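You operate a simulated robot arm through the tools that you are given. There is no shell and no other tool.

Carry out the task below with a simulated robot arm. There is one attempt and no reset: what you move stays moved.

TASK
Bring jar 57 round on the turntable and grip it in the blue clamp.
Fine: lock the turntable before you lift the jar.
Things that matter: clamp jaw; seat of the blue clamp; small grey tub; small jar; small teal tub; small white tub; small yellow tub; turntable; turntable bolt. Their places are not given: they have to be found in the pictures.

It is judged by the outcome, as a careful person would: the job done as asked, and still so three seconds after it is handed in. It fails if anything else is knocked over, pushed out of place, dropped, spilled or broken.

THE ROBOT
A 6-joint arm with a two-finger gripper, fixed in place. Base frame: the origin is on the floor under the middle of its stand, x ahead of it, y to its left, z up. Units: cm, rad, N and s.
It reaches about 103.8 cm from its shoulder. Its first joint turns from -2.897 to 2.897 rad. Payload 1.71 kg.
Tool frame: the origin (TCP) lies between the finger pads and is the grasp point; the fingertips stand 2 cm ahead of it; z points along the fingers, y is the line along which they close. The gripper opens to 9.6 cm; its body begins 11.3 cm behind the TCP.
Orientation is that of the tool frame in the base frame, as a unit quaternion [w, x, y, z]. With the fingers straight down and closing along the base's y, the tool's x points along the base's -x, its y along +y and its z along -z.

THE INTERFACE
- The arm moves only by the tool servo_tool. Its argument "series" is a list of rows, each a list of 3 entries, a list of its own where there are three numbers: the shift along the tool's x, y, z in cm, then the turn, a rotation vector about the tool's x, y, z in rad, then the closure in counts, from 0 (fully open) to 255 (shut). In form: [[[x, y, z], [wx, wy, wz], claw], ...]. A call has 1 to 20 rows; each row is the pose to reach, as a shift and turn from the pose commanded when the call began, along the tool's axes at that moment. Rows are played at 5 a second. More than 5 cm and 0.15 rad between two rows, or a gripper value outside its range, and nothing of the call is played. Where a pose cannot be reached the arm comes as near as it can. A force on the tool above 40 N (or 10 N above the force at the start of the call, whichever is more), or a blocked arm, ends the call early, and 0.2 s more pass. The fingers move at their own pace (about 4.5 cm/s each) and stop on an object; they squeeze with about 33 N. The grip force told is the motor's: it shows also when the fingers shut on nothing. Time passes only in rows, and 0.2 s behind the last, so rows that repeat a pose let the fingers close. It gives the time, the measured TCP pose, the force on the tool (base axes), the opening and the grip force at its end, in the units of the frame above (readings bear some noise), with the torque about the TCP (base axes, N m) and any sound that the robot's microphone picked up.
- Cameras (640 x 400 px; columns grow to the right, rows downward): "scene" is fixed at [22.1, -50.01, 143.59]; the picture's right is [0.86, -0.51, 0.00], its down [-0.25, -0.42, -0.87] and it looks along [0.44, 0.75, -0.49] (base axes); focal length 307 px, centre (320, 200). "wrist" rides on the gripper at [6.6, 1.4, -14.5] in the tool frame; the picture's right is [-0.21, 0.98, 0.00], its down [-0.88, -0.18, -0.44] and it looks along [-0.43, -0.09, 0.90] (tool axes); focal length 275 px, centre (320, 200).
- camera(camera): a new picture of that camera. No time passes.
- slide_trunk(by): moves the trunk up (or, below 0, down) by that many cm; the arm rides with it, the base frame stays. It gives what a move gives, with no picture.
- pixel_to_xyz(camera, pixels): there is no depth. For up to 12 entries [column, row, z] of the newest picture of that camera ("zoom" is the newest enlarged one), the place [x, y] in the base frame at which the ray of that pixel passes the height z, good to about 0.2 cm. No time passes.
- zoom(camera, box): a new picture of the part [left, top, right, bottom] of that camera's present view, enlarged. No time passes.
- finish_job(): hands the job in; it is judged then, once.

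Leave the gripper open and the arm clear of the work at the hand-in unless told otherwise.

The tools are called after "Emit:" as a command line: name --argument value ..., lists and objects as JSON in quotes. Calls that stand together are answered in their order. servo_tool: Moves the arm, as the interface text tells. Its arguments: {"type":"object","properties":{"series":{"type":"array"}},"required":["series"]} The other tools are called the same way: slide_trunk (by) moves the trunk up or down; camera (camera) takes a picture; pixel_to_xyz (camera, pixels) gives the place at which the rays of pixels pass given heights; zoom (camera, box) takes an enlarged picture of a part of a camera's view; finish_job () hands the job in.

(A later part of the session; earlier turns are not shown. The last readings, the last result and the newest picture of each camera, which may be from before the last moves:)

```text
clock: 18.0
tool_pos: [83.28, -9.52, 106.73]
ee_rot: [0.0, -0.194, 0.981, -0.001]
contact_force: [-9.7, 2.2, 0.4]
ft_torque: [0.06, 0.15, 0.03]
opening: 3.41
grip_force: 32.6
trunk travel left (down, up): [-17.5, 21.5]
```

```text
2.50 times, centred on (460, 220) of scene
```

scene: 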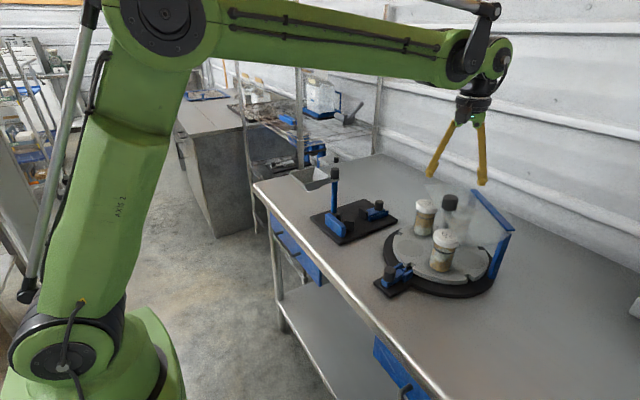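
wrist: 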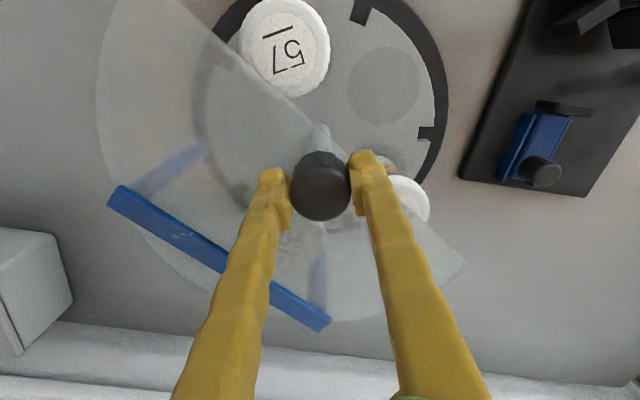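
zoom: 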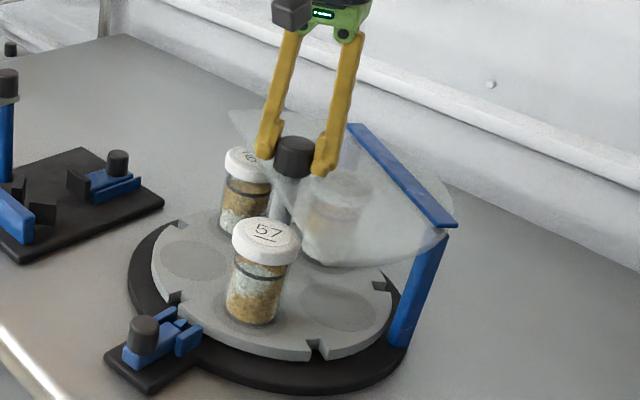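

The table follows the knob: jar 57 swung toward the bolt. I'll continue clockwise smoothly, another 1.0 rad, staying centred.

Emit:
servo_tool --series '[[[0.08, 0, 0], [0, 0, 0.03], 255], [[0.08, 0, 0], [0, 0, 0.09], 255], [[0.08, 0, 0], [0, 0, 0.16], 255], [[0.08, 0, 0], [0, 0, 0.23], 255], [[0.08, 0, 0], [0, 0, 0.3], 255], [[0.08, 0, 0], [0, 0, 0.37], 255], [[0.08, 0, 0], [0, 0, 0.44], 255], [[0.08, 0, 0], [0, 0, 0.51], 255], [[0.08, 0, 0], [0, 0, 0.58], 255], [[0.08, 0, 0], [0, 0, 0.65], 255], [[0.08, 0, 0], [0, 0, 0.72], 255], [[0.08, 0, 0], [0, 0, 0.79], 255], [[0.08, 0, 0], [0, 0, 0.86], 255], [[0.08, 0, 0], [0, 0, 0.93], 255], [[0.08, 0, 0], [0, 0, 0.97], 255], [[0.08, 0, 0], [0, 0, 0.99], 255], [[0.08, 0, 0], [0, 0, 0.99], 255], [[0.08, 0, 0], [0, 0, 0.99], 255]]'

Emit:
camera --camera "wrist"

Emit:
zoom --camera "scene" --box '[360, 170, 520, 300]'

```text
clock: 21.8
tool_pos: [83.29, -9.43, 106.62]
ee_rot: [0.0, 0.295, 0.956, 0.0]
contact_force: [9.9, 11.4, 9.5]
ft_torque: [0.19, -0.11, -0.06]
opening: 3.44
grip_force: 32.8
trunk travel left (down, up): [-17.5, 21.5]
```

```text
taken
```

wrist: 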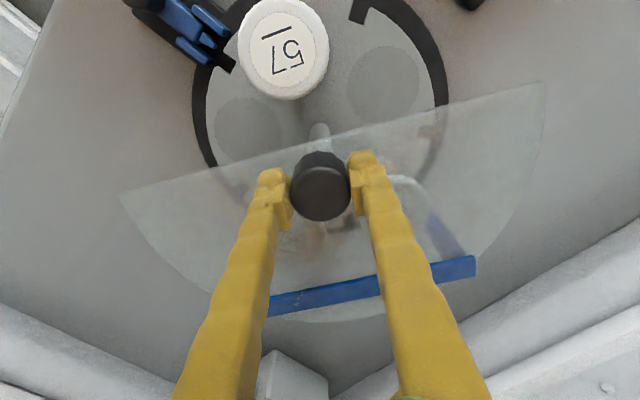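

```text
3.08 times, centred on (440, 235) of scene
```

zoom: 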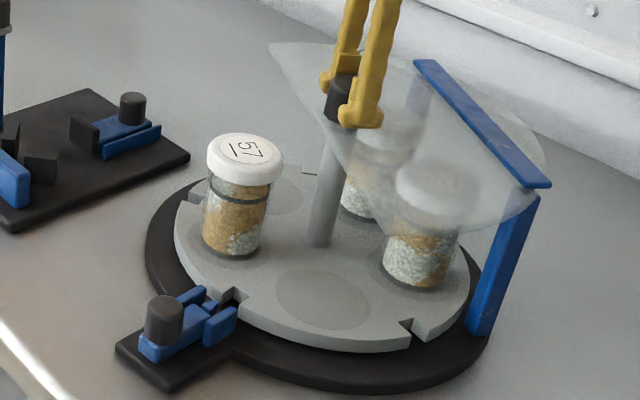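

Jar 57 is now in the open window and the next notch has come round to the bolt. I've turned 1.227 rad, and 72° is 1.257. I'll zoom in to check the notch against the bolt tip.

Emit:
zoom --camera "wrist" --box '[170, 20, 290, 110]'

Emit:
zoom --camera "scene" --box '[385, 245, 445, 300]'

```text
4.44 times, centred on (230, 65) of wrist
```

zoom: 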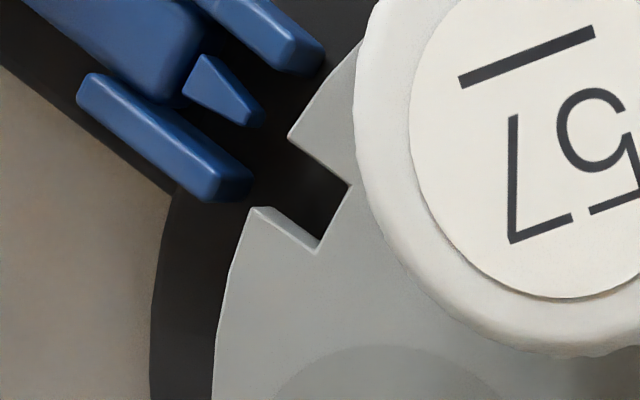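

```text
7.27 times, centred on (415, 272) of scene
```

zoom: 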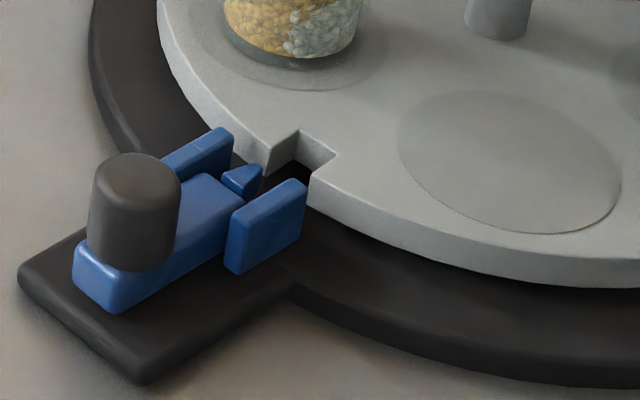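

The notch looks slightly short of the bolt axis. I'll compute the actual positions of the notch corners and bolt tip.

Emit:
pixel_to_xyz --camera "wrist" --pixels '[[223.3, 50.9, 91], [216.1, 66.8, 91], [236.8, 61.7, 91], [229.6, 76.8, 91], [215.4, 47.3, 90.5], [201.5, 37.1, 90.5], [284, 48, 102], [320, 195, 107]]'

```text
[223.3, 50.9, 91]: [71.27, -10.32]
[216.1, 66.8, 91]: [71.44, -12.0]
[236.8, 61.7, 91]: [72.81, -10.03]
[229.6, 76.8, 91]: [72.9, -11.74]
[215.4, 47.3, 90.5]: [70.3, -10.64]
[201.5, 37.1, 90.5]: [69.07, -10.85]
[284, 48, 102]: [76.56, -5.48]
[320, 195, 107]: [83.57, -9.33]
```

The notch centre is still about 0.5–0.6 cm short, roughly 0.05 rad. I'll turn another 0.045 rad clockwise and re-measure.

Emit:
servo_tool --series '[[[0, 0, 0], [0, 0, 0.02], 255], [[0, 0, 0], [0, 0, 0.045], 255], [[0, 0, 0], [0, 0, 0.045], 255], [[0, 0, 0], [0, 0, 0.045], 255]]'

Emit:
zoom --camera "wrist" --box '[170, 20, 290, 110]'

```text
clock: 22.8
tool_pos: [83.43, -9.43, 106.65]
ee_rot: [0.0, 0.316, 0.949, 0.0]
contact_force: [7.3, 13.1, 9.3]
ft_torque: [0.13, -0.13, 0.02]
opening: 3.4
grip_force: 32.8
trunk travel left (down, up): [-17.5, 21.5]
```

```text
4.44 times, centred on (230, 65) of wrist
```

zoom: 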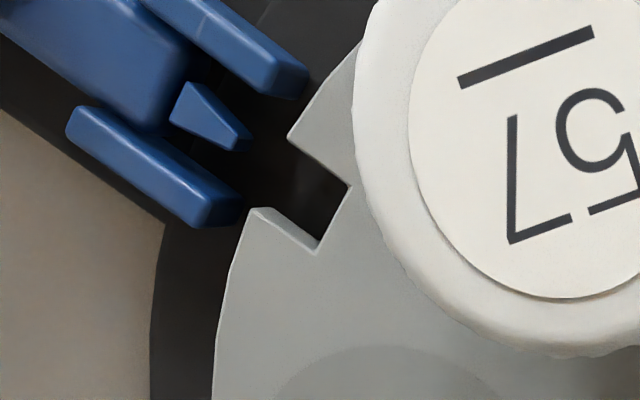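

Emit:
pixel_to_xyz --camera "wrist" --pixels '[[223.3, 50.9, 91], [216.1, 66.8, 91], [236.8, 61.7, 91], [229.6, 76.8, 91], [212, 52.2, 90.5], [198.1, 43.6, 90.5], [184, 60.5, 91], [204, 29, 91]]'

```text
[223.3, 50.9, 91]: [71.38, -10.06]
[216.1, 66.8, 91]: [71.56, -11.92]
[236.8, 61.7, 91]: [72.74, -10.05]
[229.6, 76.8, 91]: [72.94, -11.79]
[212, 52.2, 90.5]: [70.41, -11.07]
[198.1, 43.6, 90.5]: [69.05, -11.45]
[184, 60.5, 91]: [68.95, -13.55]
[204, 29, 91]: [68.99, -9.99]
```

Emit:
zoom --camera "scene" --box '[385, 245, 435, 295]'

Emit:
zoom --camera "wrist" --box '[170, 0, 250, 90]'

```text
8.00 times, centred on (410, 270) of scene
```

zoom: 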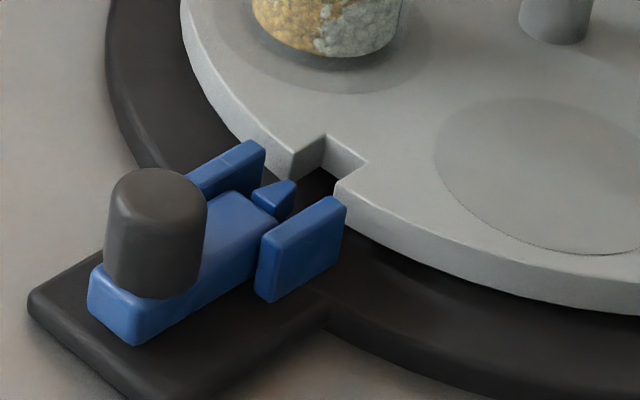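

```text
4.44 times, centred on (210, 45) of wrist
```

zoom: 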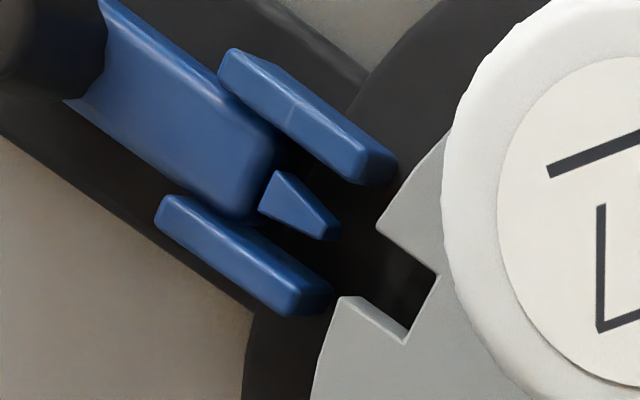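

In both views the notch now lines up with the bolt tip to within about 0.2 cm, and the notch is 1.7 cm wide. I'll relieve the small side force with +0.13 cm along tool y, then open and rise straight up.

Emit:
servo_tool --series '[[[0, 0.13, 0], [0, 0, 0], 255], [[0, 0.13, 0], [0, 0, 0], 255], [[0, 0.13, 0], [0, 0, 0], 0], [[0, 0.13, 0], [0, 0, 0], 0], [[0, 0.13, 0], [0, 0, 0], 0], [[0, 0.13, 0], [0, 0, 0], 0], [[0, 0.13, -3], [0, 0, 0], 0], [[0, 0.13, -7], [0, 0, 0], 0], [[0, 0.13, -11], [0, 0, 0], 0], [[0, 0.13, -12], [0, 0, 0], 0]]'

Emit:
camera --camera "wrist"

Emit:
zoom --camera "scene" --box '[360, 170, 520, 300]'

```text
clock: 25.0
tool_pos: [83.33, -9.45, 118.76]
ee_rot: [-0.001, 0.317, 0.948, 0.0]
contact_force: [0.3, -0.3, 0.4]
ft_torque: [0.0, 0.0, 0.0]
opening: 9.6
grip_force: 0.0
trunk travel left (down, up): [-17.5, 21.5]
```

```text
taken
```

wrist: 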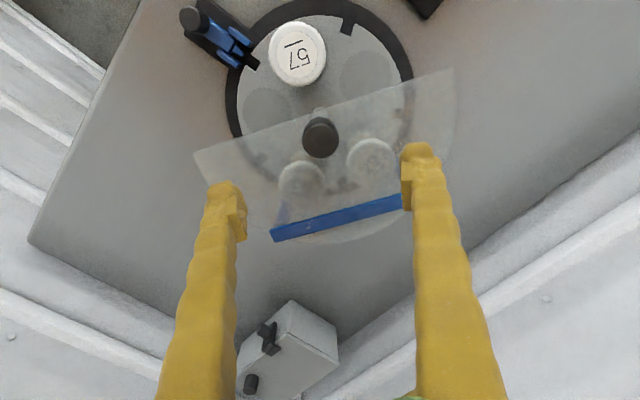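

```text
3.08 times, centred on (440, 235) of scene
```

zoom: 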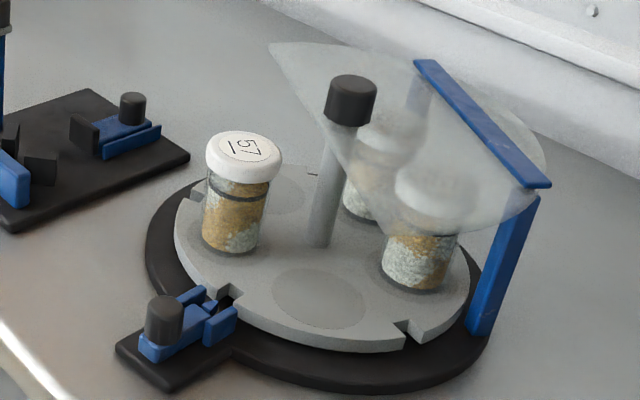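

The table stayed aligned after release. Now I'll return over the retracted bolt knob at (63.95,-11.25), rotate the tool back to the bolt axis and descend to TCP z ≈ 98.

Emit:
servo_tool --series '[[[2.05, -1.87, 0], [0, 0, -0.105], 0], [[4.1, -3.74, 0], [0, 0, -0.21], 0], [[6.15, -5.6, 0], [0, 0, -0.315], 0], [[8.2, -7.47, 0], [0, 0, -0.42], 0], [[10.3, -9.34, 0], [0, 0, -0.525], 0], [[12.3, -11.2, 0], [0, 0, -0.63], 0], [[14.38, -13.08, 0], [0, 0, -0.735], 0], [[14.38, -13.08, 4], [0, 0, -0.735], 0], [[14.38, -13.08, 8.5], [0, 0, -0.735], 0], [[14.38, -13.08, 13], [0, 0, -0.735], 0], [[14.38, -13.08, 17.5], [0, 0, -0.735], 0], [[14.38, -13.08, 20.7], [0, 0, -0.735], 0], [[14.38, -13.08, 20.7], [0, 0, -0.735], 0], [[14.38, -13.08, 20.7], [0, 0, -0.735], 0]]'

Emit:
camera --camera "wrist"

Emit:
zoom --camera "wrist" --box '[260, 80, 400, 240]'

```text
clock: 28.0
tool_pos: [64.07, -11.18, 98.13]
ee_rot: [0.0, -0.046, 0.999, 0.0]
contact_force: [-0.2, -0.5, 0.4]
ft_torque: [0.02, 0.0, 0.03]
opening: 9.62
grip_force: 0.1
trunk travel left (down, up): [-17.5, 21.5]
```

```text
taken
```

wrist: 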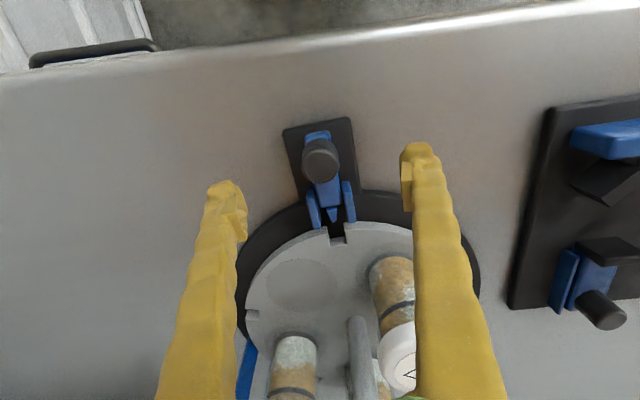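

```text
2.50 times, centred on (330, 160) of wrist
```

zoom: 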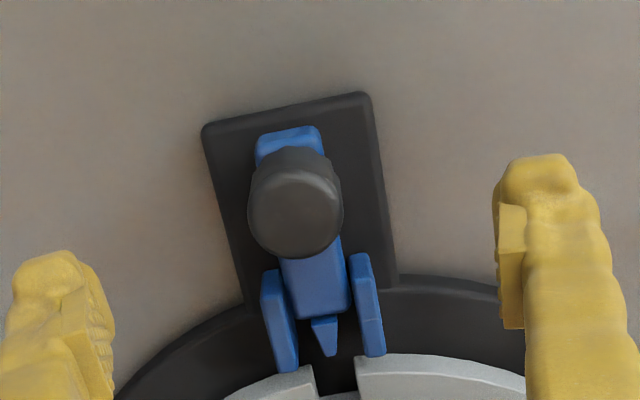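

The tip points right into the notch. I'll lower onto the knob and grip it.

Emit:
servo_tool --series '[[[0, 0, 2], [0, 0, 0], 0], [[0, 0, 4.1], [0, 0, 0], 0], [[0, 0, 4.1], [0, 0, 0], 0], [[0, 0, 4.1], [0, 0, 0], 255], [[0, 0, 4.1], [0, 0, 0], 255], [[0, 0, 4.1], [0, 0, 0], 255], [[0, 0, 4.1], [0, 0, 0], 255], [[0, 0, 4.1], [0, 0, 0], 255]]'

```text
clock: 29.8
tool_pos: [64.03, -11.08, 93.85]
ee_rot: [0.0, -0.046, 0.999, -0.001]
contact_force: [-0.6, 6.4, -0.2]
ft_torque: [0.07, -0.01, 0.02]
opening: 2.69
grip_force: 28.9
trunk travel left (down, up): [-17.5, 21.5]
```

The knob is gripped (opening 2.7 cm). I'll slide the bolt inward along its axis in small steps, listening for a click and watching the force.

Emit:
servo_tool --series '[[[-0.3, 0.05, 0], [0, 0, 0], 255], [[-0.7, 0.05, 0], [0, 0, 0], 255], [[-1.1, 0.05, 0], [0, 0, 0], 255], [[-1.5, 0.05, 0], [0, 0, 0], 255], [[-1.9, 0.05, 0], [0, 0, 0], 255], [[-2.2, 0.05, 0], [0, 0, 0], 255], [[-2.2, 0.05, 0], [0, 0, 0], 255]]'

Emit:
zoom --camera "wrist" --box '[260, 100, 400, 280]'

```text
clock: 31.4
tool_pos: [66.21, -10.96, 93.82]
ee_rot: [0.0, -0.046, 0.999, 0.0]
contact_force: [1.1, 1.1, 5.7]
ft_torque: [-0.01, 0.02, -0.01]
opening: 2.69
grip_force: 32.6
trunk travel left (down, up): [-17.5, 21.5]
```

```text
2.22 times, centred on (330, 190) of wrist
```

zoom: 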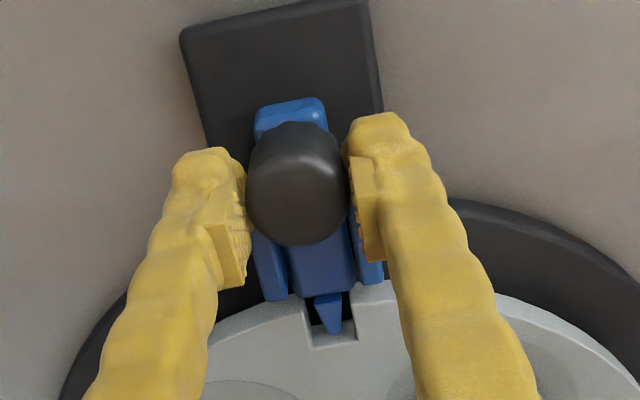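

The tip is inside the notch at knob x = 66.2; it was about 66.4 when originally locked. I'll push the last few millimetres to the end stop.

Emit:
servo_tool --series '[[[-0.2, 0, 0], [0, 0, 0], 255], [[-0.4, 0, 0], [0, 0, 0], 255], [[-0.6, 0, 0], [0, 0, 0], 255], [[-0.6, 0, 0], [0, 0, 0], 255]]'

Emit:
zoom --camera "wrist" --box '[260, 100, 400, 280]'

Emit:
zoom --camera "scene" --box '[385, 240, 445, 300]'

```text
clock: 32.4
tool_pos: [66.77, -11.04, 93.89]
ee_rot: [-0.001, -0.046, 0.999, 0.001]
contact_force: [-23.6, -2.1, -0.7]
ft_torque: [-0.04, -0.06, -0.04]
opening: 2.65
grip_force: 32.7
trunk travel left (down, up): [-17.5, 21.5]
```

```text
2.22 times, centred on (330, 190) of wrist
```

zoom: 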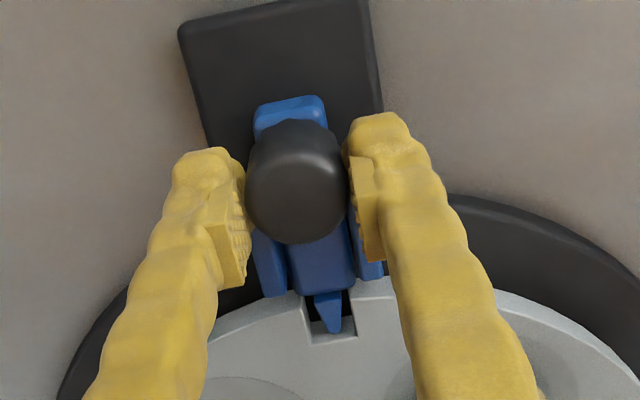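

```text
6.67 times, centred on (415, 270) of scene
```

zoom: 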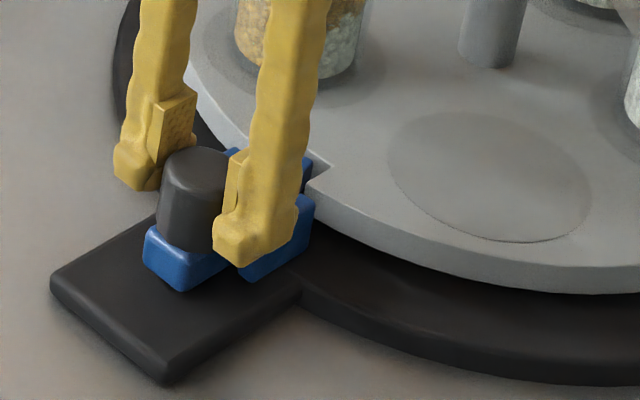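

A 24 N reaction at x = 66.8 means the bolt is home at its stop, fully in the notch. I'll open the fingers and rise straight up.

Emit:
servo_tool --series '[[[0, 0, 0], [0, 0, 0], 0], [[0, 0, 0], [0, 0, 0], 0], [[0, 0, 0], [0, 0, 0], 0], [[0, 0, 0], [0, 0, 0], 0], [[0, 0, -3], [0, 0, 0], 0], [[0, 0, -7.5], [0, 0, 0], 0], [[0, 0, -12], [0, 0, 0], 0], [[0, 0, -16.5], [0, 0, 0], 0], [[0, 0, -21], [0, 0, 0], 0], [[0, 0, -24.5], [0, 0, 0], 0], [[0, 0, -24.5], [0, 0, 0], 0]]'

Emit:
camera --camera "wrist"

Emit:
zoom --camera "scene" --box '[360, 170, 520, 300]'

```text
clock: 34.8
tool_pos: [66.82, -10.95, 118.37]
ee_rot: [0.0, -0.045, 0.999, 0.0]
contact_force: [0.7, 0.8, -0.6]
ft_torque: [0.0, 0.0, -0.01]
opening: 9.57
grip_force: 0.0
trunk travel left (down, up): [-17.5, 21.5]
```

```text
taken
```

wrist: 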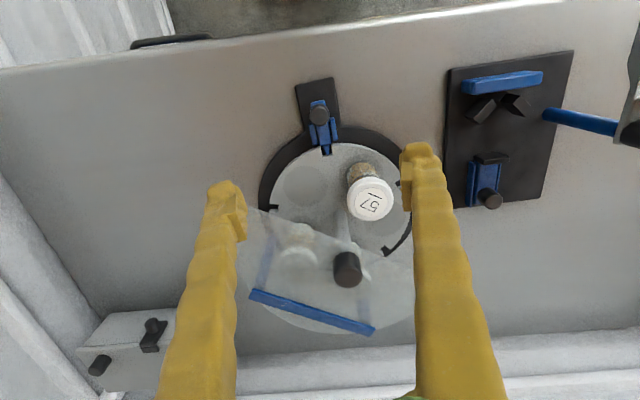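

```text
3.08 times, centred on (440, 235) of scene
```

zoom: 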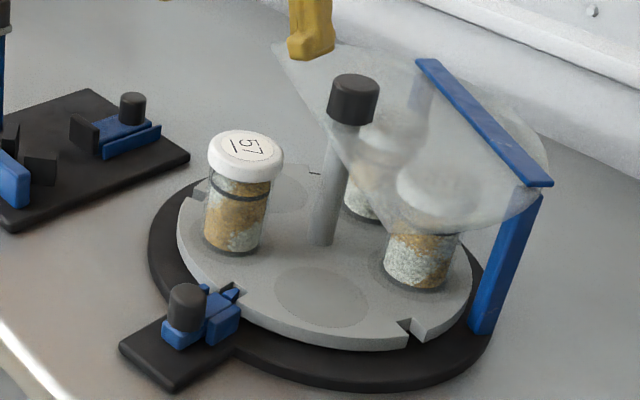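

The bolt stays in. I'll double-check its tip in the notch and take precise looks at jar 57's lid and the clamp.

Emit:
zoom --camera "wrist" --box '[280, 70, 420, 240]'

Emit:
zoom --camera "wrist" --box '[430, 40, 600, 220]'

Emit:
zoom --camera "scene" --box '[400, 205, 460, 265]'

```text
2.35 times, centred on (350, 155) of wrist
```

zoom: 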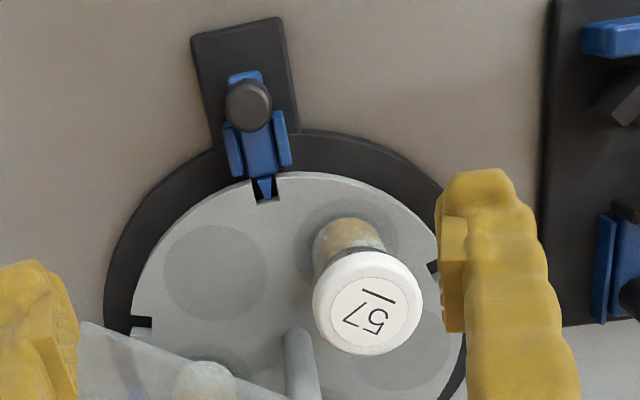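

```text
2.22 times, centred on (515, 130) of wrist
```

zoom: 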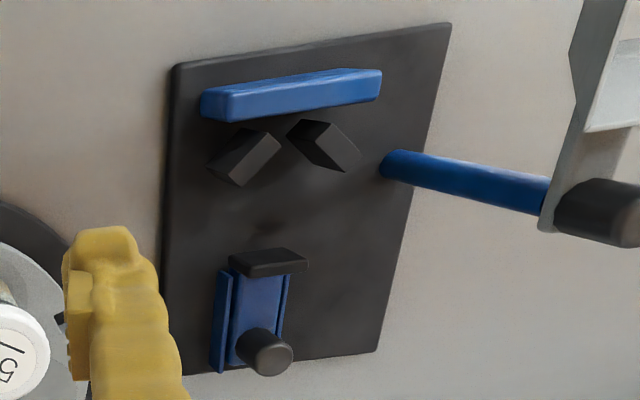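

```text
6.67 times, centred on (430, 235) of scene
```

zoom: 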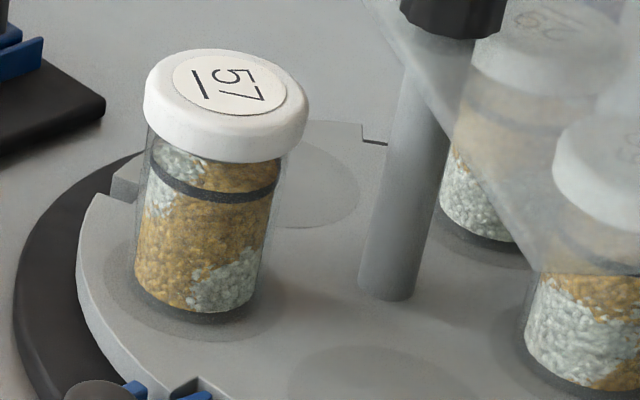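

Now I'm triangulating the lid centre (wrist (371,203), scene (416.2,217.4)) and the clamp parts.

Emit:
pixel_to_xyz --camera "wrist" --pixels '[[370.7, 203, 101], [370.7, 203, 102], [370.7, 203, 103], [509, 106, 93], [532, 102, 93], [520.5, 94, 93], [491, 158, 93.5], [505, 156, 93.5], [490.5, 198.5, 96]]'

Emit:
pixel_to_xyz --camera "scene" --pixels '[[416.2, 217.4, 101], [416.2, 217.4, 102], [416.2, 217.4, 103], [412, 247, 91], [412, 247, 90], [412, 247, 92]]'

```text
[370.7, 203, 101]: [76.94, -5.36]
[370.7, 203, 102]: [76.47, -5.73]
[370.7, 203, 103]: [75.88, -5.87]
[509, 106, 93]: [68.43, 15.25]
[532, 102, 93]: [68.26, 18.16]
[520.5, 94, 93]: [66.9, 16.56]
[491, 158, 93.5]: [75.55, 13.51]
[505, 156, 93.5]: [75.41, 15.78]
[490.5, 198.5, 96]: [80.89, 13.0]
```

```text
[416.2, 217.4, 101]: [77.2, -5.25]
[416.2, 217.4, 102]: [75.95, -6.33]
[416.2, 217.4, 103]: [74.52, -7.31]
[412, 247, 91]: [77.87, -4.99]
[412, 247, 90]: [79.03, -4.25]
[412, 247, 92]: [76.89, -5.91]
```

Lid 57's centre is (76.8,-5.5) with its top at about z = 101.4. Some clamp pixels were mis-converted, so I'm redoing the clamp parts in both views: V blocks, jaw pad, jaw knob and blue bar.

Emit:
pixel_to_xyz --camera "wrist" --pixels '[[481.4, 109.8, 92], [481.4, 109.8, 94], [517.4, 104, 92], [517.4, 104, 94], [490.4, 158, 92], [490.4, 158, 94], [492.6, 200.8, 94], [492.6, 200.8, 96], [502, 82, 92], [502, 82, 94]]'

Emit:
pixel_to_xyz --camera "scene" --pixels '[[349.2, 219.5, 92], [349.2, 219.5, 94], [339.9, 211, 92], [339.9, 211, 94], [363.7, 209.9, 92], [363.7, 209.9, 94], [379.2, 201.4, 94], [379.2, 201.4, 96], [335.2, 219.2, 92], [335.2, 219.2, 94]]'

```text
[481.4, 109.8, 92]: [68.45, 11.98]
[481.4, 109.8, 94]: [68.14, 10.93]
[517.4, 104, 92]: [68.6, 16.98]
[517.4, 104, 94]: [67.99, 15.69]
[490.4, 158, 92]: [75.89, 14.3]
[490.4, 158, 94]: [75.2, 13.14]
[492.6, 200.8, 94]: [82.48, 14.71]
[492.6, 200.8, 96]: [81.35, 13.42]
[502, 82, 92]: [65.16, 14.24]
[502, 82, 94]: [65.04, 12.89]
```

```text
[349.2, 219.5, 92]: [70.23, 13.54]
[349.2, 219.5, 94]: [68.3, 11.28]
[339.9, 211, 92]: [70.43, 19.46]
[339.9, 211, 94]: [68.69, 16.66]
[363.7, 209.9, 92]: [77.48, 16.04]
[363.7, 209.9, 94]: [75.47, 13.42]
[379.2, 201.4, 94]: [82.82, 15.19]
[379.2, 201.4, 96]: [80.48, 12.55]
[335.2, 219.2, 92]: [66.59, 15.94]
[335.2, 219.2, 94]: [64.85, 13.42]
```

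The parts line up: V blocks at (68.2,11.1) and (68,15.6) with top z ≈ 94, jaw pad at (75.3,13.2), jaw knob at (82,14.2) with top ≈ 94.8. I'll fly over the clamp, staying high at z 118, for a near-vertical view before picking up the jar.

Emit:
servo_tool --series '[[[-1.2, 3.8, 0], [0, 0, 0.01], 0], [[-2.4, 7.6, 0], [0, 0, 0.02], 0], [[-3.6, 11.4, 0], [0, 0, 0.03], 0], [[-4.8, 15.2, 0], [0, 0, 0.04], 0], [[-6, 19, 0], [0, 0, 0.04], 0], [[-7.3, 22.9, 0], [0, 0, 0.04], 0], [[-7.3, 22.9, 0], [0, 0, 0.04], 0], [[-7.3, 22.9, 0], [0, 0, 0.04], 0]]'

Emit:
camera --camera "wrist"

Emit:
zoom --camera "wrist" --box '[240, 40, 420, 220]'

```text
clock: 36.6
tool_pos: [71.81, 12.57, 118.37]
ee_rot: [0.0, -0.026, 1.0, 0.0]
contact_force: [0.8, -0.2, 0.6]
ft_torque: [-0.02, 0.03, 0.01]
opening: 9.62
grip_force: 0.0
trunk travel left (down, up): [-17.5, 21.5]
```

```text
taken
```

wrist: 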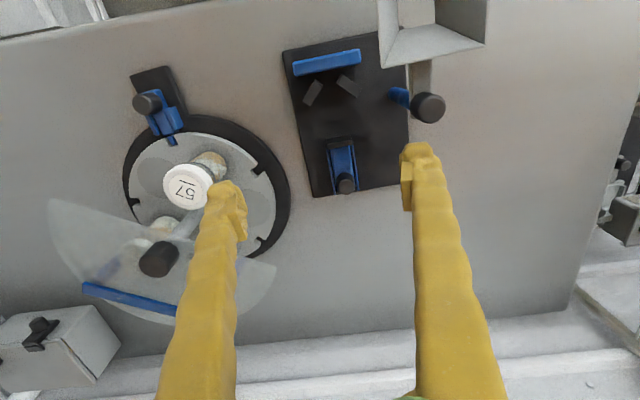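

```text
2.22 times, centred on (330, 130) of wrist
```

zoom: 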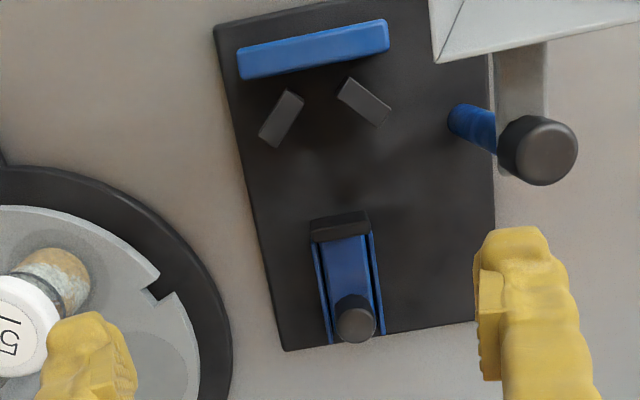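

This is a clean top view. The V opens toward the jaw. I'll convert the V faces, jaw pad front edge, jaw knob and hopper corner.

Emit:
pixel_to_xyz --camera "wrist" --pixels '[[322.4, 84.1, 94.2], [310.7, 106.2, 94.2], [338.2, 81.9, 94.2], [354.8, 95.8, 94.2], [325.5, 138.1, 94.2], [351.6, 135, 94.2], [346.7, 186.3, 94.8], [294, 75.1, 94.2], [360.7, 62.5, 94.2], [382.7, 67.9, 105], [431.3, 107.5, 105], [395, 58, 100]]'

```text
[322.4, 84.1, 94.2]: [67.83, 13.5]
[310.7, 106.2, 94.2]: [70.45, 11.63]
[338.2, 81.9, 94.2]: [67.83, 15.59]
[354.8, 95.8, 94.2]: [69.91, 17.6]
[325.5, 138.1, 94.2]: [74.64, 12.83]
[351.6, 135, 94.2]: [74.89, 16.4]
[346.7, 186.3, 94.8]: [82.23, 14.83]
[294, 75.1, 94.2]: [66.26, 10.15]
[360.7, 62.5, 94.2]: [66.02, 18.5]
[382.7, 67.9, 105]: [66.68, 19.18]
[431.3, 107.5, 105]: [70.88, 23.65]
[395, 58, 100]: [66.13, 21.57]
```

The clamp axis is y ≈ 14.6. The V has roughly 40° faces, so a jar of radius about 2.5 will seat at about (70.5,14.6). The jaw face at x ≈ 74.7 leaves about 1.7 cm of slack.

Now I'll go above jar 57 at (76.8,-5.5), turning the tool about 34° so the fingers close parallel to the guard edge and stay well away from it.

Emit:
servo_tool --series '[[[-0.8, -3.7, 0], [0, 0, 0.12], 0], [[-1.6, -7.4, 0], [0, 0, 0.24], 0], [[-2.4, -11.1, 0], [0, 0, 0.36], 0], [[-3.2, -14.8, 0], [0, 0, 0.48], 0], [[-4.05, -18.3, 0], [0, 0, 0.598], 0], [[-4.05, -18.3, 3], [0, 0, 0.598], 0], [[-4.05, -18.3, 6], [0, 0, 0.598], 0], [[-4.05, -18.3, 6], [0, 0, 0.598], 0], [[-4.05, -18.3, 6], [0, 0, 0.598], 0]]'

Emit:
camera --camera "wrist"

Emit:
camera --camera "scene"

```text
clock: 38.6
tool_pos: [77.01, -5.73, 112.39]
ee_rot: [-0.001, 0.27, 0.963, 0.0]
contact_force: [-0.3, 0.1, 0.5]
ft_torque: [0.0, 0.01, 0.0]
opening: 9.58
grip_force: 0.1
trunk travel left (down, up): [-17.5, 21.5]
```

```text
taken
```

wrist: 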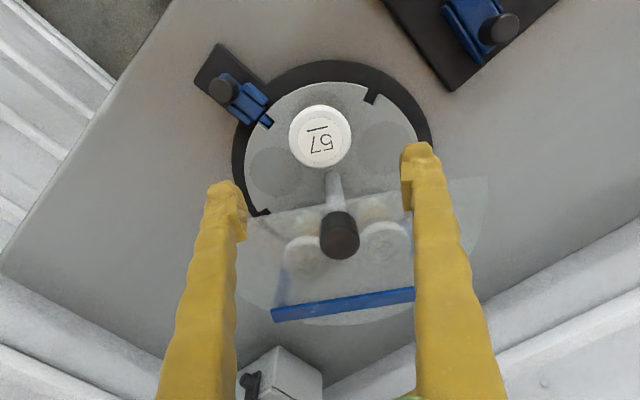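

```text
taken
```

scene: 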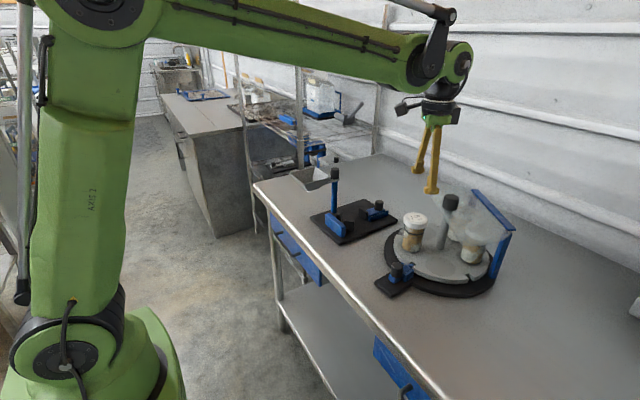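

I'm above the jar. I'll check the lid centre precisely at around (320,136).

Emit:
zoom --camera "wrist" --box '[270, 90, 370, 190]'

Emit:
pixel_to_xyz --camera "wrist" --pixels '[[320, 136, 101.4], [289, 136, 101], [351, 136, 101], [320, 105, 101], [320, 168, 101]]'

```text
4.00 times, centred on (320, 140) of wrist
```

zoom: 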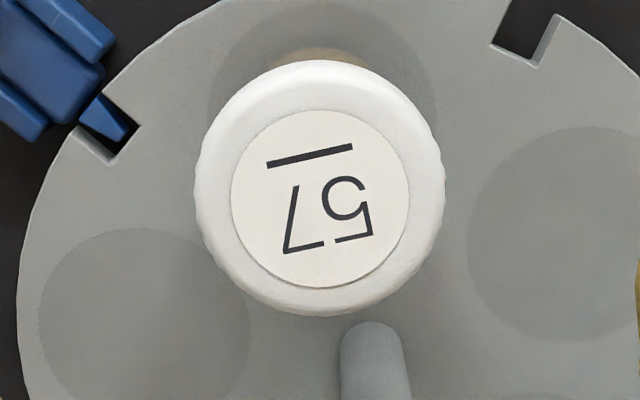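

```text
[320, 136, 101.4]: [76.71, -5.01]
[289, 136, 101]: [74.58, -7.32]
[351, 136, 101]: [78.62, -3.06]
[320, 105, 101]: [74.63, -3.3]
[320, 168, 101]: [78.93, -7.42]
```

The lid centre is about 0.45 cm toward tool +x from my axis. I'll correct that and descend to TCP z ≈ 101, so the tips are level with the lid's lower edge, still open.

Emit:
servo_tool --series '[[[0.45, 0.05, 2], [0, 0, 0], 0], [[0.45, 0.05, 5], [0, 0, 0], 0], [[0.45, 0.05, 8], [0, 0, 0], 0], [[0.45, 0.05, 10.2], [0, 0, 0], 0], [[0.45, 0.05, 11.4], [0, 0, 0], 0], [[0.45, 0.05, 11.4], [0, 0, 0], 0], [[0.45, 0.05, 11.4], [0, 0, 0], 0]]'

Emit:
camera --camera "wrist"

Emit:
zoom --camera "scene" --box '[360, 150, 520, 280]'

```text
clock: 40.2
tool_pos: [76.65, -5.49, 100.9]
ee_rot: [0.0, 0.27, 0.963, 0.0]
contact_force: [-1.3, 0.2, -0.3]
ft_torque: [0.0, 0.01, 0.02]
opening: 9.59
grip_force: 0.0
trunk travel left (down, up): [-17.5, 21.5]
```

```text
taken
```

wrist: 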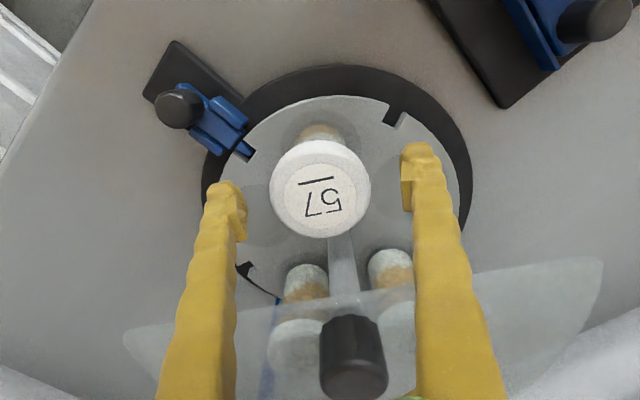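

```text
3.08 times, centred on (440, 215) of scene
```

zoom: 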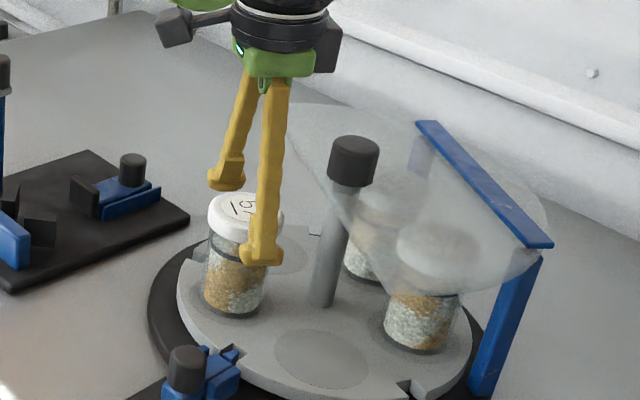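

The lid is centred between the fingers (columns 270–371, mid 320). Closing on it now.

Emit:
servo_tool --series '[[[0, 0, 0], [0, 0, 0], 150], [[0, 0, 0], [0, 0, 0], 255], [[0, 0, 0], [0, 0, 0], 255], [[0, 0, 0], [0, 0, 0], 255], [[0, 0, 0], [0, 0, 0], 255], [[0, 0, 0], [0, 0, 0], 255]]'

Emit:
camera --camera "wrist"

```text
clock: 41.6
tool_pos: [76.66, -5.21, 100.96]
ee_rot: [0.0, 0.27, 0.963, 0.0]
contact_force: [-0.4, -0.7, 1.0]
ft_torque: [0.03, -0.02, -0.03]
opening: 5.78
grip_force: 33.4
trunk travel left (down, up): [-17.5, 21.5]
```

```text
taken
```

wrist: 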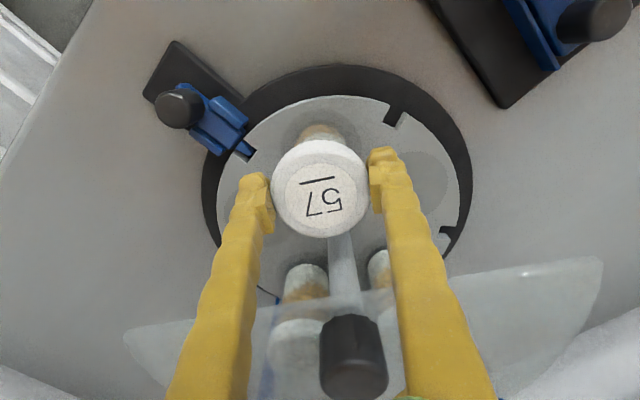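

The lid is gripped at opening 5.78 with balanced forces. I'll lift gently, 1.5 cm first, and check that the jar comes up with its lid.

Emit:
servo_tool --series '[[[0, 0, -0.4], [0, 0, 0], 255], [[0, 0, -0.8], [0, 0, 0], 255], [[0, 0, -1.5], [0, 0, 0], 255], [[0, 0, -1.5], [0, 0, 0], 255]]'

Emit:
zoom --camera "scene" --box '[360, 150, 520, 280]'

```text
clock: 42.6
tool_pos: [76.62, -5.24, 102.56]
ee_rot: [0.0, 0.27, 0.963, 0.0]
contact_force: [-0.1, 0.0, -2.3]
ft_torque: [0.02, 0.01, -0.02]
opening: 5.8
grip_force: 33.3
trunk travel left (down, up): [-17.5, 21.5]
```

```text
3.08 times, centred on (440, 215) of scene
```

zoom: 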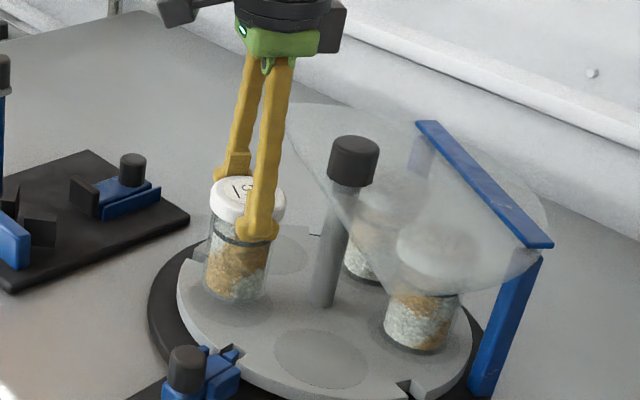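

The jar came up cleanly (about 2.3 N) and the table is undisturbed. I'll lift to TCP z ≈ 109.5, then carry it to above the clamp seat, aiming at (71.2,14.6).

Emit:
servo_tool --series '[[[0, 0, -2], [0, 0, 0], 255], [[0, 0, -4.5], [0, 0, 0], 255], [[0, 0, -7], [0, 0, 0], 255], [[1.5, 1.4, -7], [0, 0, 0], 255], [[4, 3.7, -7], [0, 0, 0], 255], [[6.5, 6, -7], [0, 0, 0], 255], [[9, 8.3, -7], [0, 0, 0], 255], [[11.5, 10.6, -7], [0, 0, 0], 255], [[13.5, 12.6, -7], [0, 0, 0], 255], [[14.5, 13.8, -7], [0, 0, 0], 255], [[14.97, 14.18, -7], [0, 0, 0], 255], [[14.97, 14.18, -7], [0, 0, 0], 255], [[14.97, 14.18, -7], [0, 0, 0], 255]]'

Emit:
camera --camera "wrist"

Emit:
camera --camera "scene"

```text
clock: 45.4
tool_pos: [71.26, 14.59, 109.36]
ee_rot: [0.0, 0.271, 0.963, 0.001]
contact_force: [0.8, -0.7, -1.1]
ft_torque: [0.02, 0.01, -0.02]
opening: 5.77
grip_force: 32.6
trunk travel left (down, up): [-17.5, 21.5]
```

```text
taken
```

wrist: 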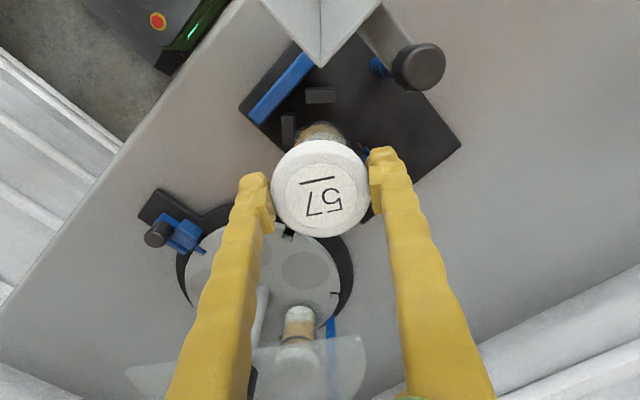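

```text
taken
```

scene: 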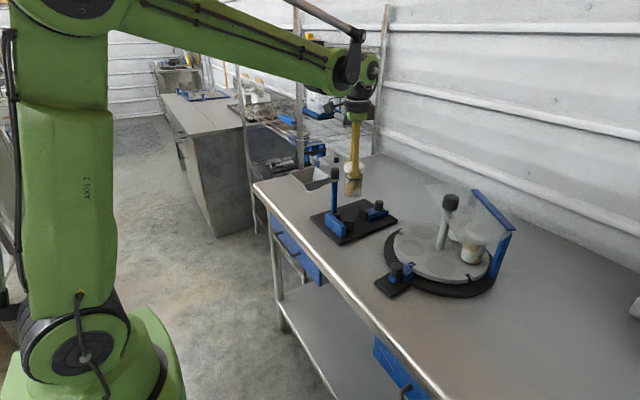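

The wrist camera housing is nearly above the hopper. I'll zoom in the scene to judge vertical clearance before lowering 12 cm.

Emit:
zoom --camera "scene" --box '[280, 70, 420, 250]'

Emit:
zoom --camera "wrist" --box '[220, 0, 470, 260]'

```text
2.22 times, centred on (350, 160) of scene
```

zoom: 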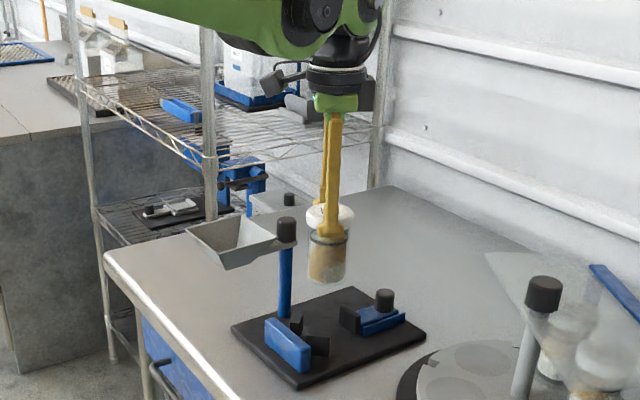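

```text
1.54 times, centred on (345, 130) of wrist
```

zoom: 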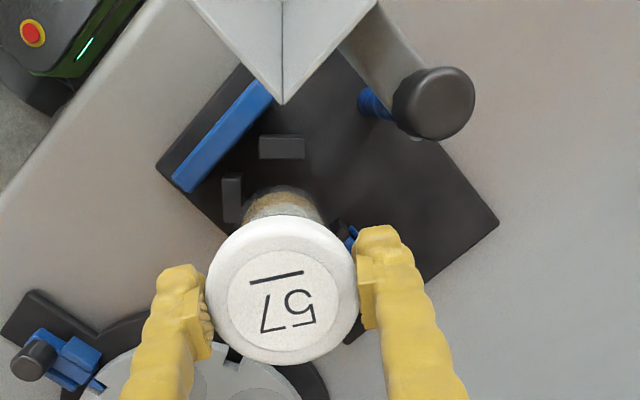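

The camera housing will still clear the hopper by about 6 cm. I'll lower until the jar base is just above the V blocks (TCP ≈ 104) and check the alignment.

Emit:
servo_tool --series '[[[0, 0, 1.5], [0, 0, 0], 255], [[0, 0, 3.5], [0, 0, 0], 255], [[0, 0, 5.2], [0, 0, 0], 255], [[0, 0, 5.2], [0, 0, 0], 255], [[0, 0, 5.2], [0, 0, 0], 255]]'

Emit:
zoom --camera "scene" --box '[300, 150, 410, 250]'

Emit:
zoom --camera "wrist" --box '[220, 0, 470, 260]'

```text
clock: 46.6
tool_pos: [71.19, 14.56, 104.28]
ee_rot: [0.0, 0.27, 0.963, 0.0]
contact_force: [-0.1, -0.1, -2.6]
ft_torque: [0.01, 0.02, -0.01]
opening: 5.8
grip_force: 33.3
trunk travel left (down, up): [-17.5, 21.5]
```

```text
4.00 times, centred on (355, 200) of scene
```

zoom: 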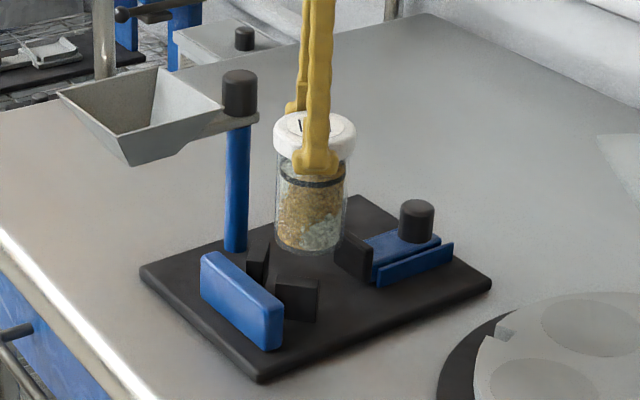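

```text
1.54 times, centred on (345, 130) of wrist
```

zoom: 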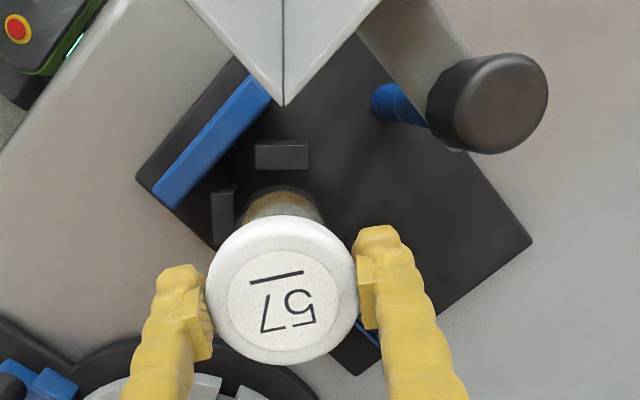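

I'm checking more precisely how the jar sits relative to the two V blocks.

Emit:
zoom --camera "wrist" --box '[255, 70, 385, 180]'

Emit:
zoom --camera "scene" --box '[325, 175, 385, 240]'

```text
3.64 times, centred on (320, 125) of wrist
```

zoom: 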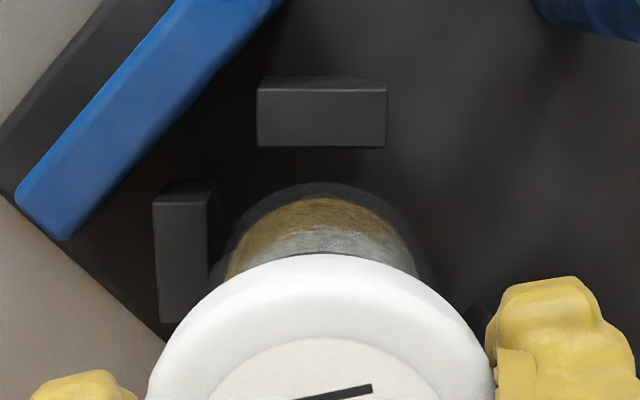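

```text
6.15 times, centred on (355, 208) of scene
```

zoom: 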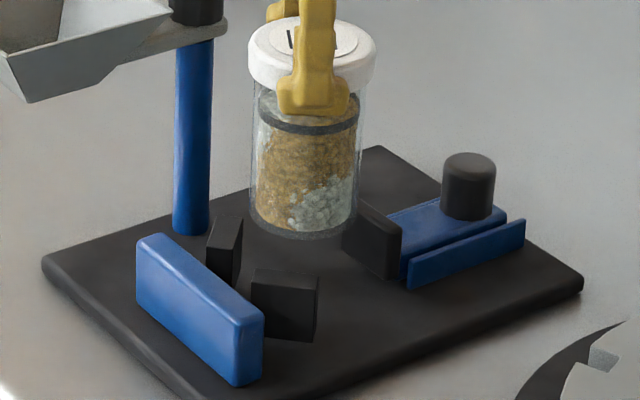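

From the block edges I compute a seat position of about (70.5,14.8). I'll shift slightly to (71.1,14.75) to keep about 0.45 cm clearance to both V faces, and lower to TCP z ≈ 98.3.

Emit:
servo_tool --series '[[[0.19, 0.12, 0], [0, 0, 0], 255], [[0.19, 0.12, 1.2], [0, 0, 0], 255], [[0.19, 0.12, 2.6], [0, 0, 0], 255], [[0.19, 0.12, 4], [0, 0, 0], 255], [[0.19, 0.12, 5.2], [0, 0, 0], 255], [[0.19, 0.12, 5.9], [0, 0, 0], 255], [[0.19, 0.12, 5.9], [0, 0, 0], 255]]'

Emit:
zoom --camera "scene" --box '[325, 175, 385, 240]'

Emit:
zoom --camera "wrist" --box '[240, 40, 400, 180]'

```text
clock: 48.1
tool_pos: [69.57, 14.82, 99.57]
ee_rot: [0.009, 0.269, 0.963, 0.001]
contact_force: [1.9, -0.8, 0.9]
ft_torque: [-0.05, -0.19, 0.0]
opening: 5.84
grip_force: 32.7
trunk travel left (down, up): [-17.5, 21.5]
stopped in row 7: the force on the tool passed its limit at 44 N (the readings are from after the stop); the commanded pose is now the measured one
```

```text
6.15 times, centred on (355, 208) of scene
```

zoom: 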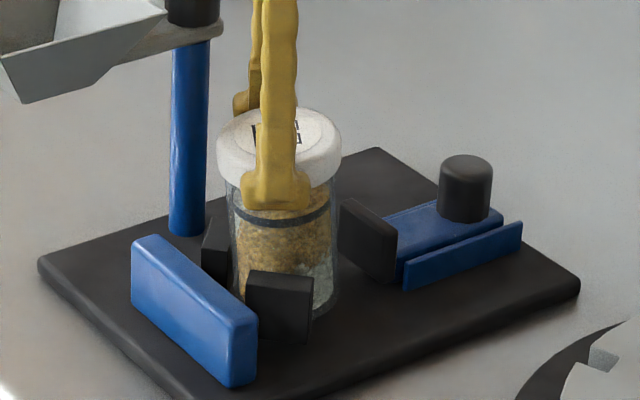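

```text
2.86 times, centred on (320, 110) of wrist
```

zoom: 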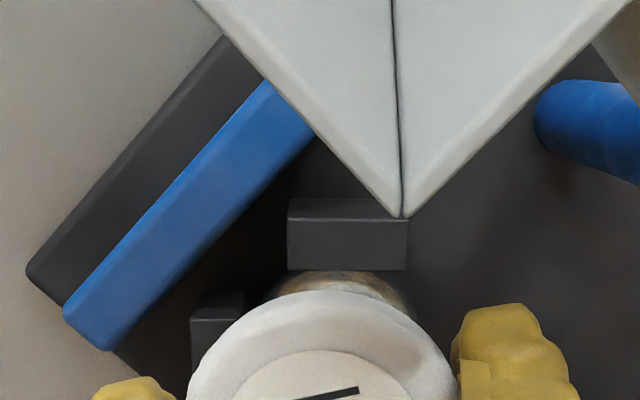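

The arm stopped early on a contact of about 44 N, so the jar probably reached the plate sooner than I estimated. I'll look carefully at both full views before moving anything.

Emit:
camera --camera "wrist"

Emit:
zoom --camera "wrist" --box '[230, 100, 410, 260]'

Emit:
zoom --camera "scene" --box '[290, 90, 410, 250]'

Emit:
zoom --camera "scene" --box '[335, 185, 375, 235]'

```text
taken
```

wrist: 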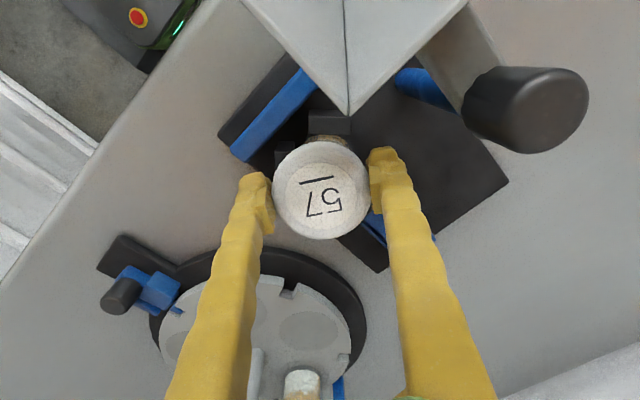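

```text
2.50 times, centred on (320, 180) of wrist
```

zoom: 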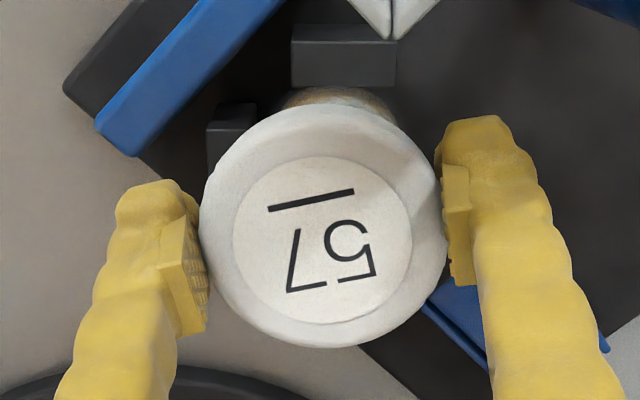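

```text
2.50 times, centred on (350, 170) of scene
```

zoom: 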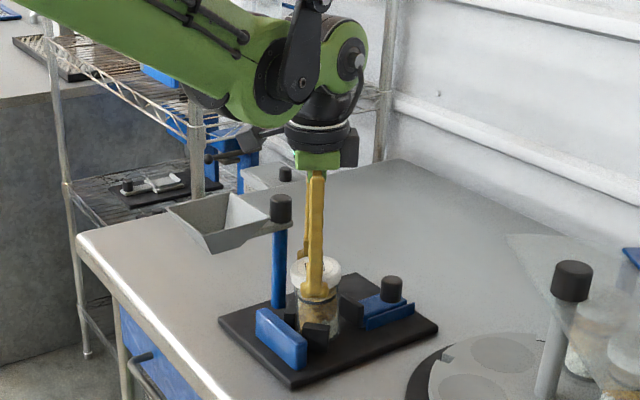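

```text
8.00 times, centred on (355, 210) of scene
```

zoom: 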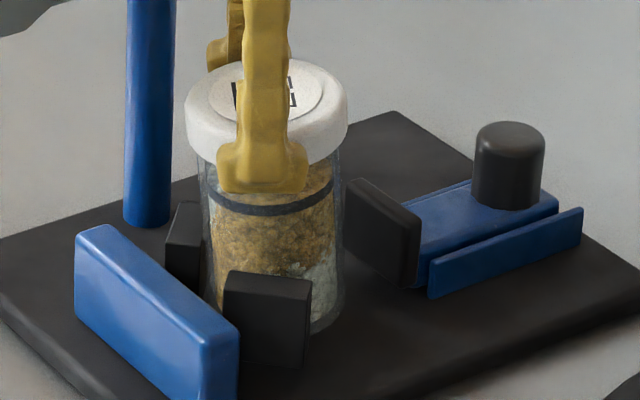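

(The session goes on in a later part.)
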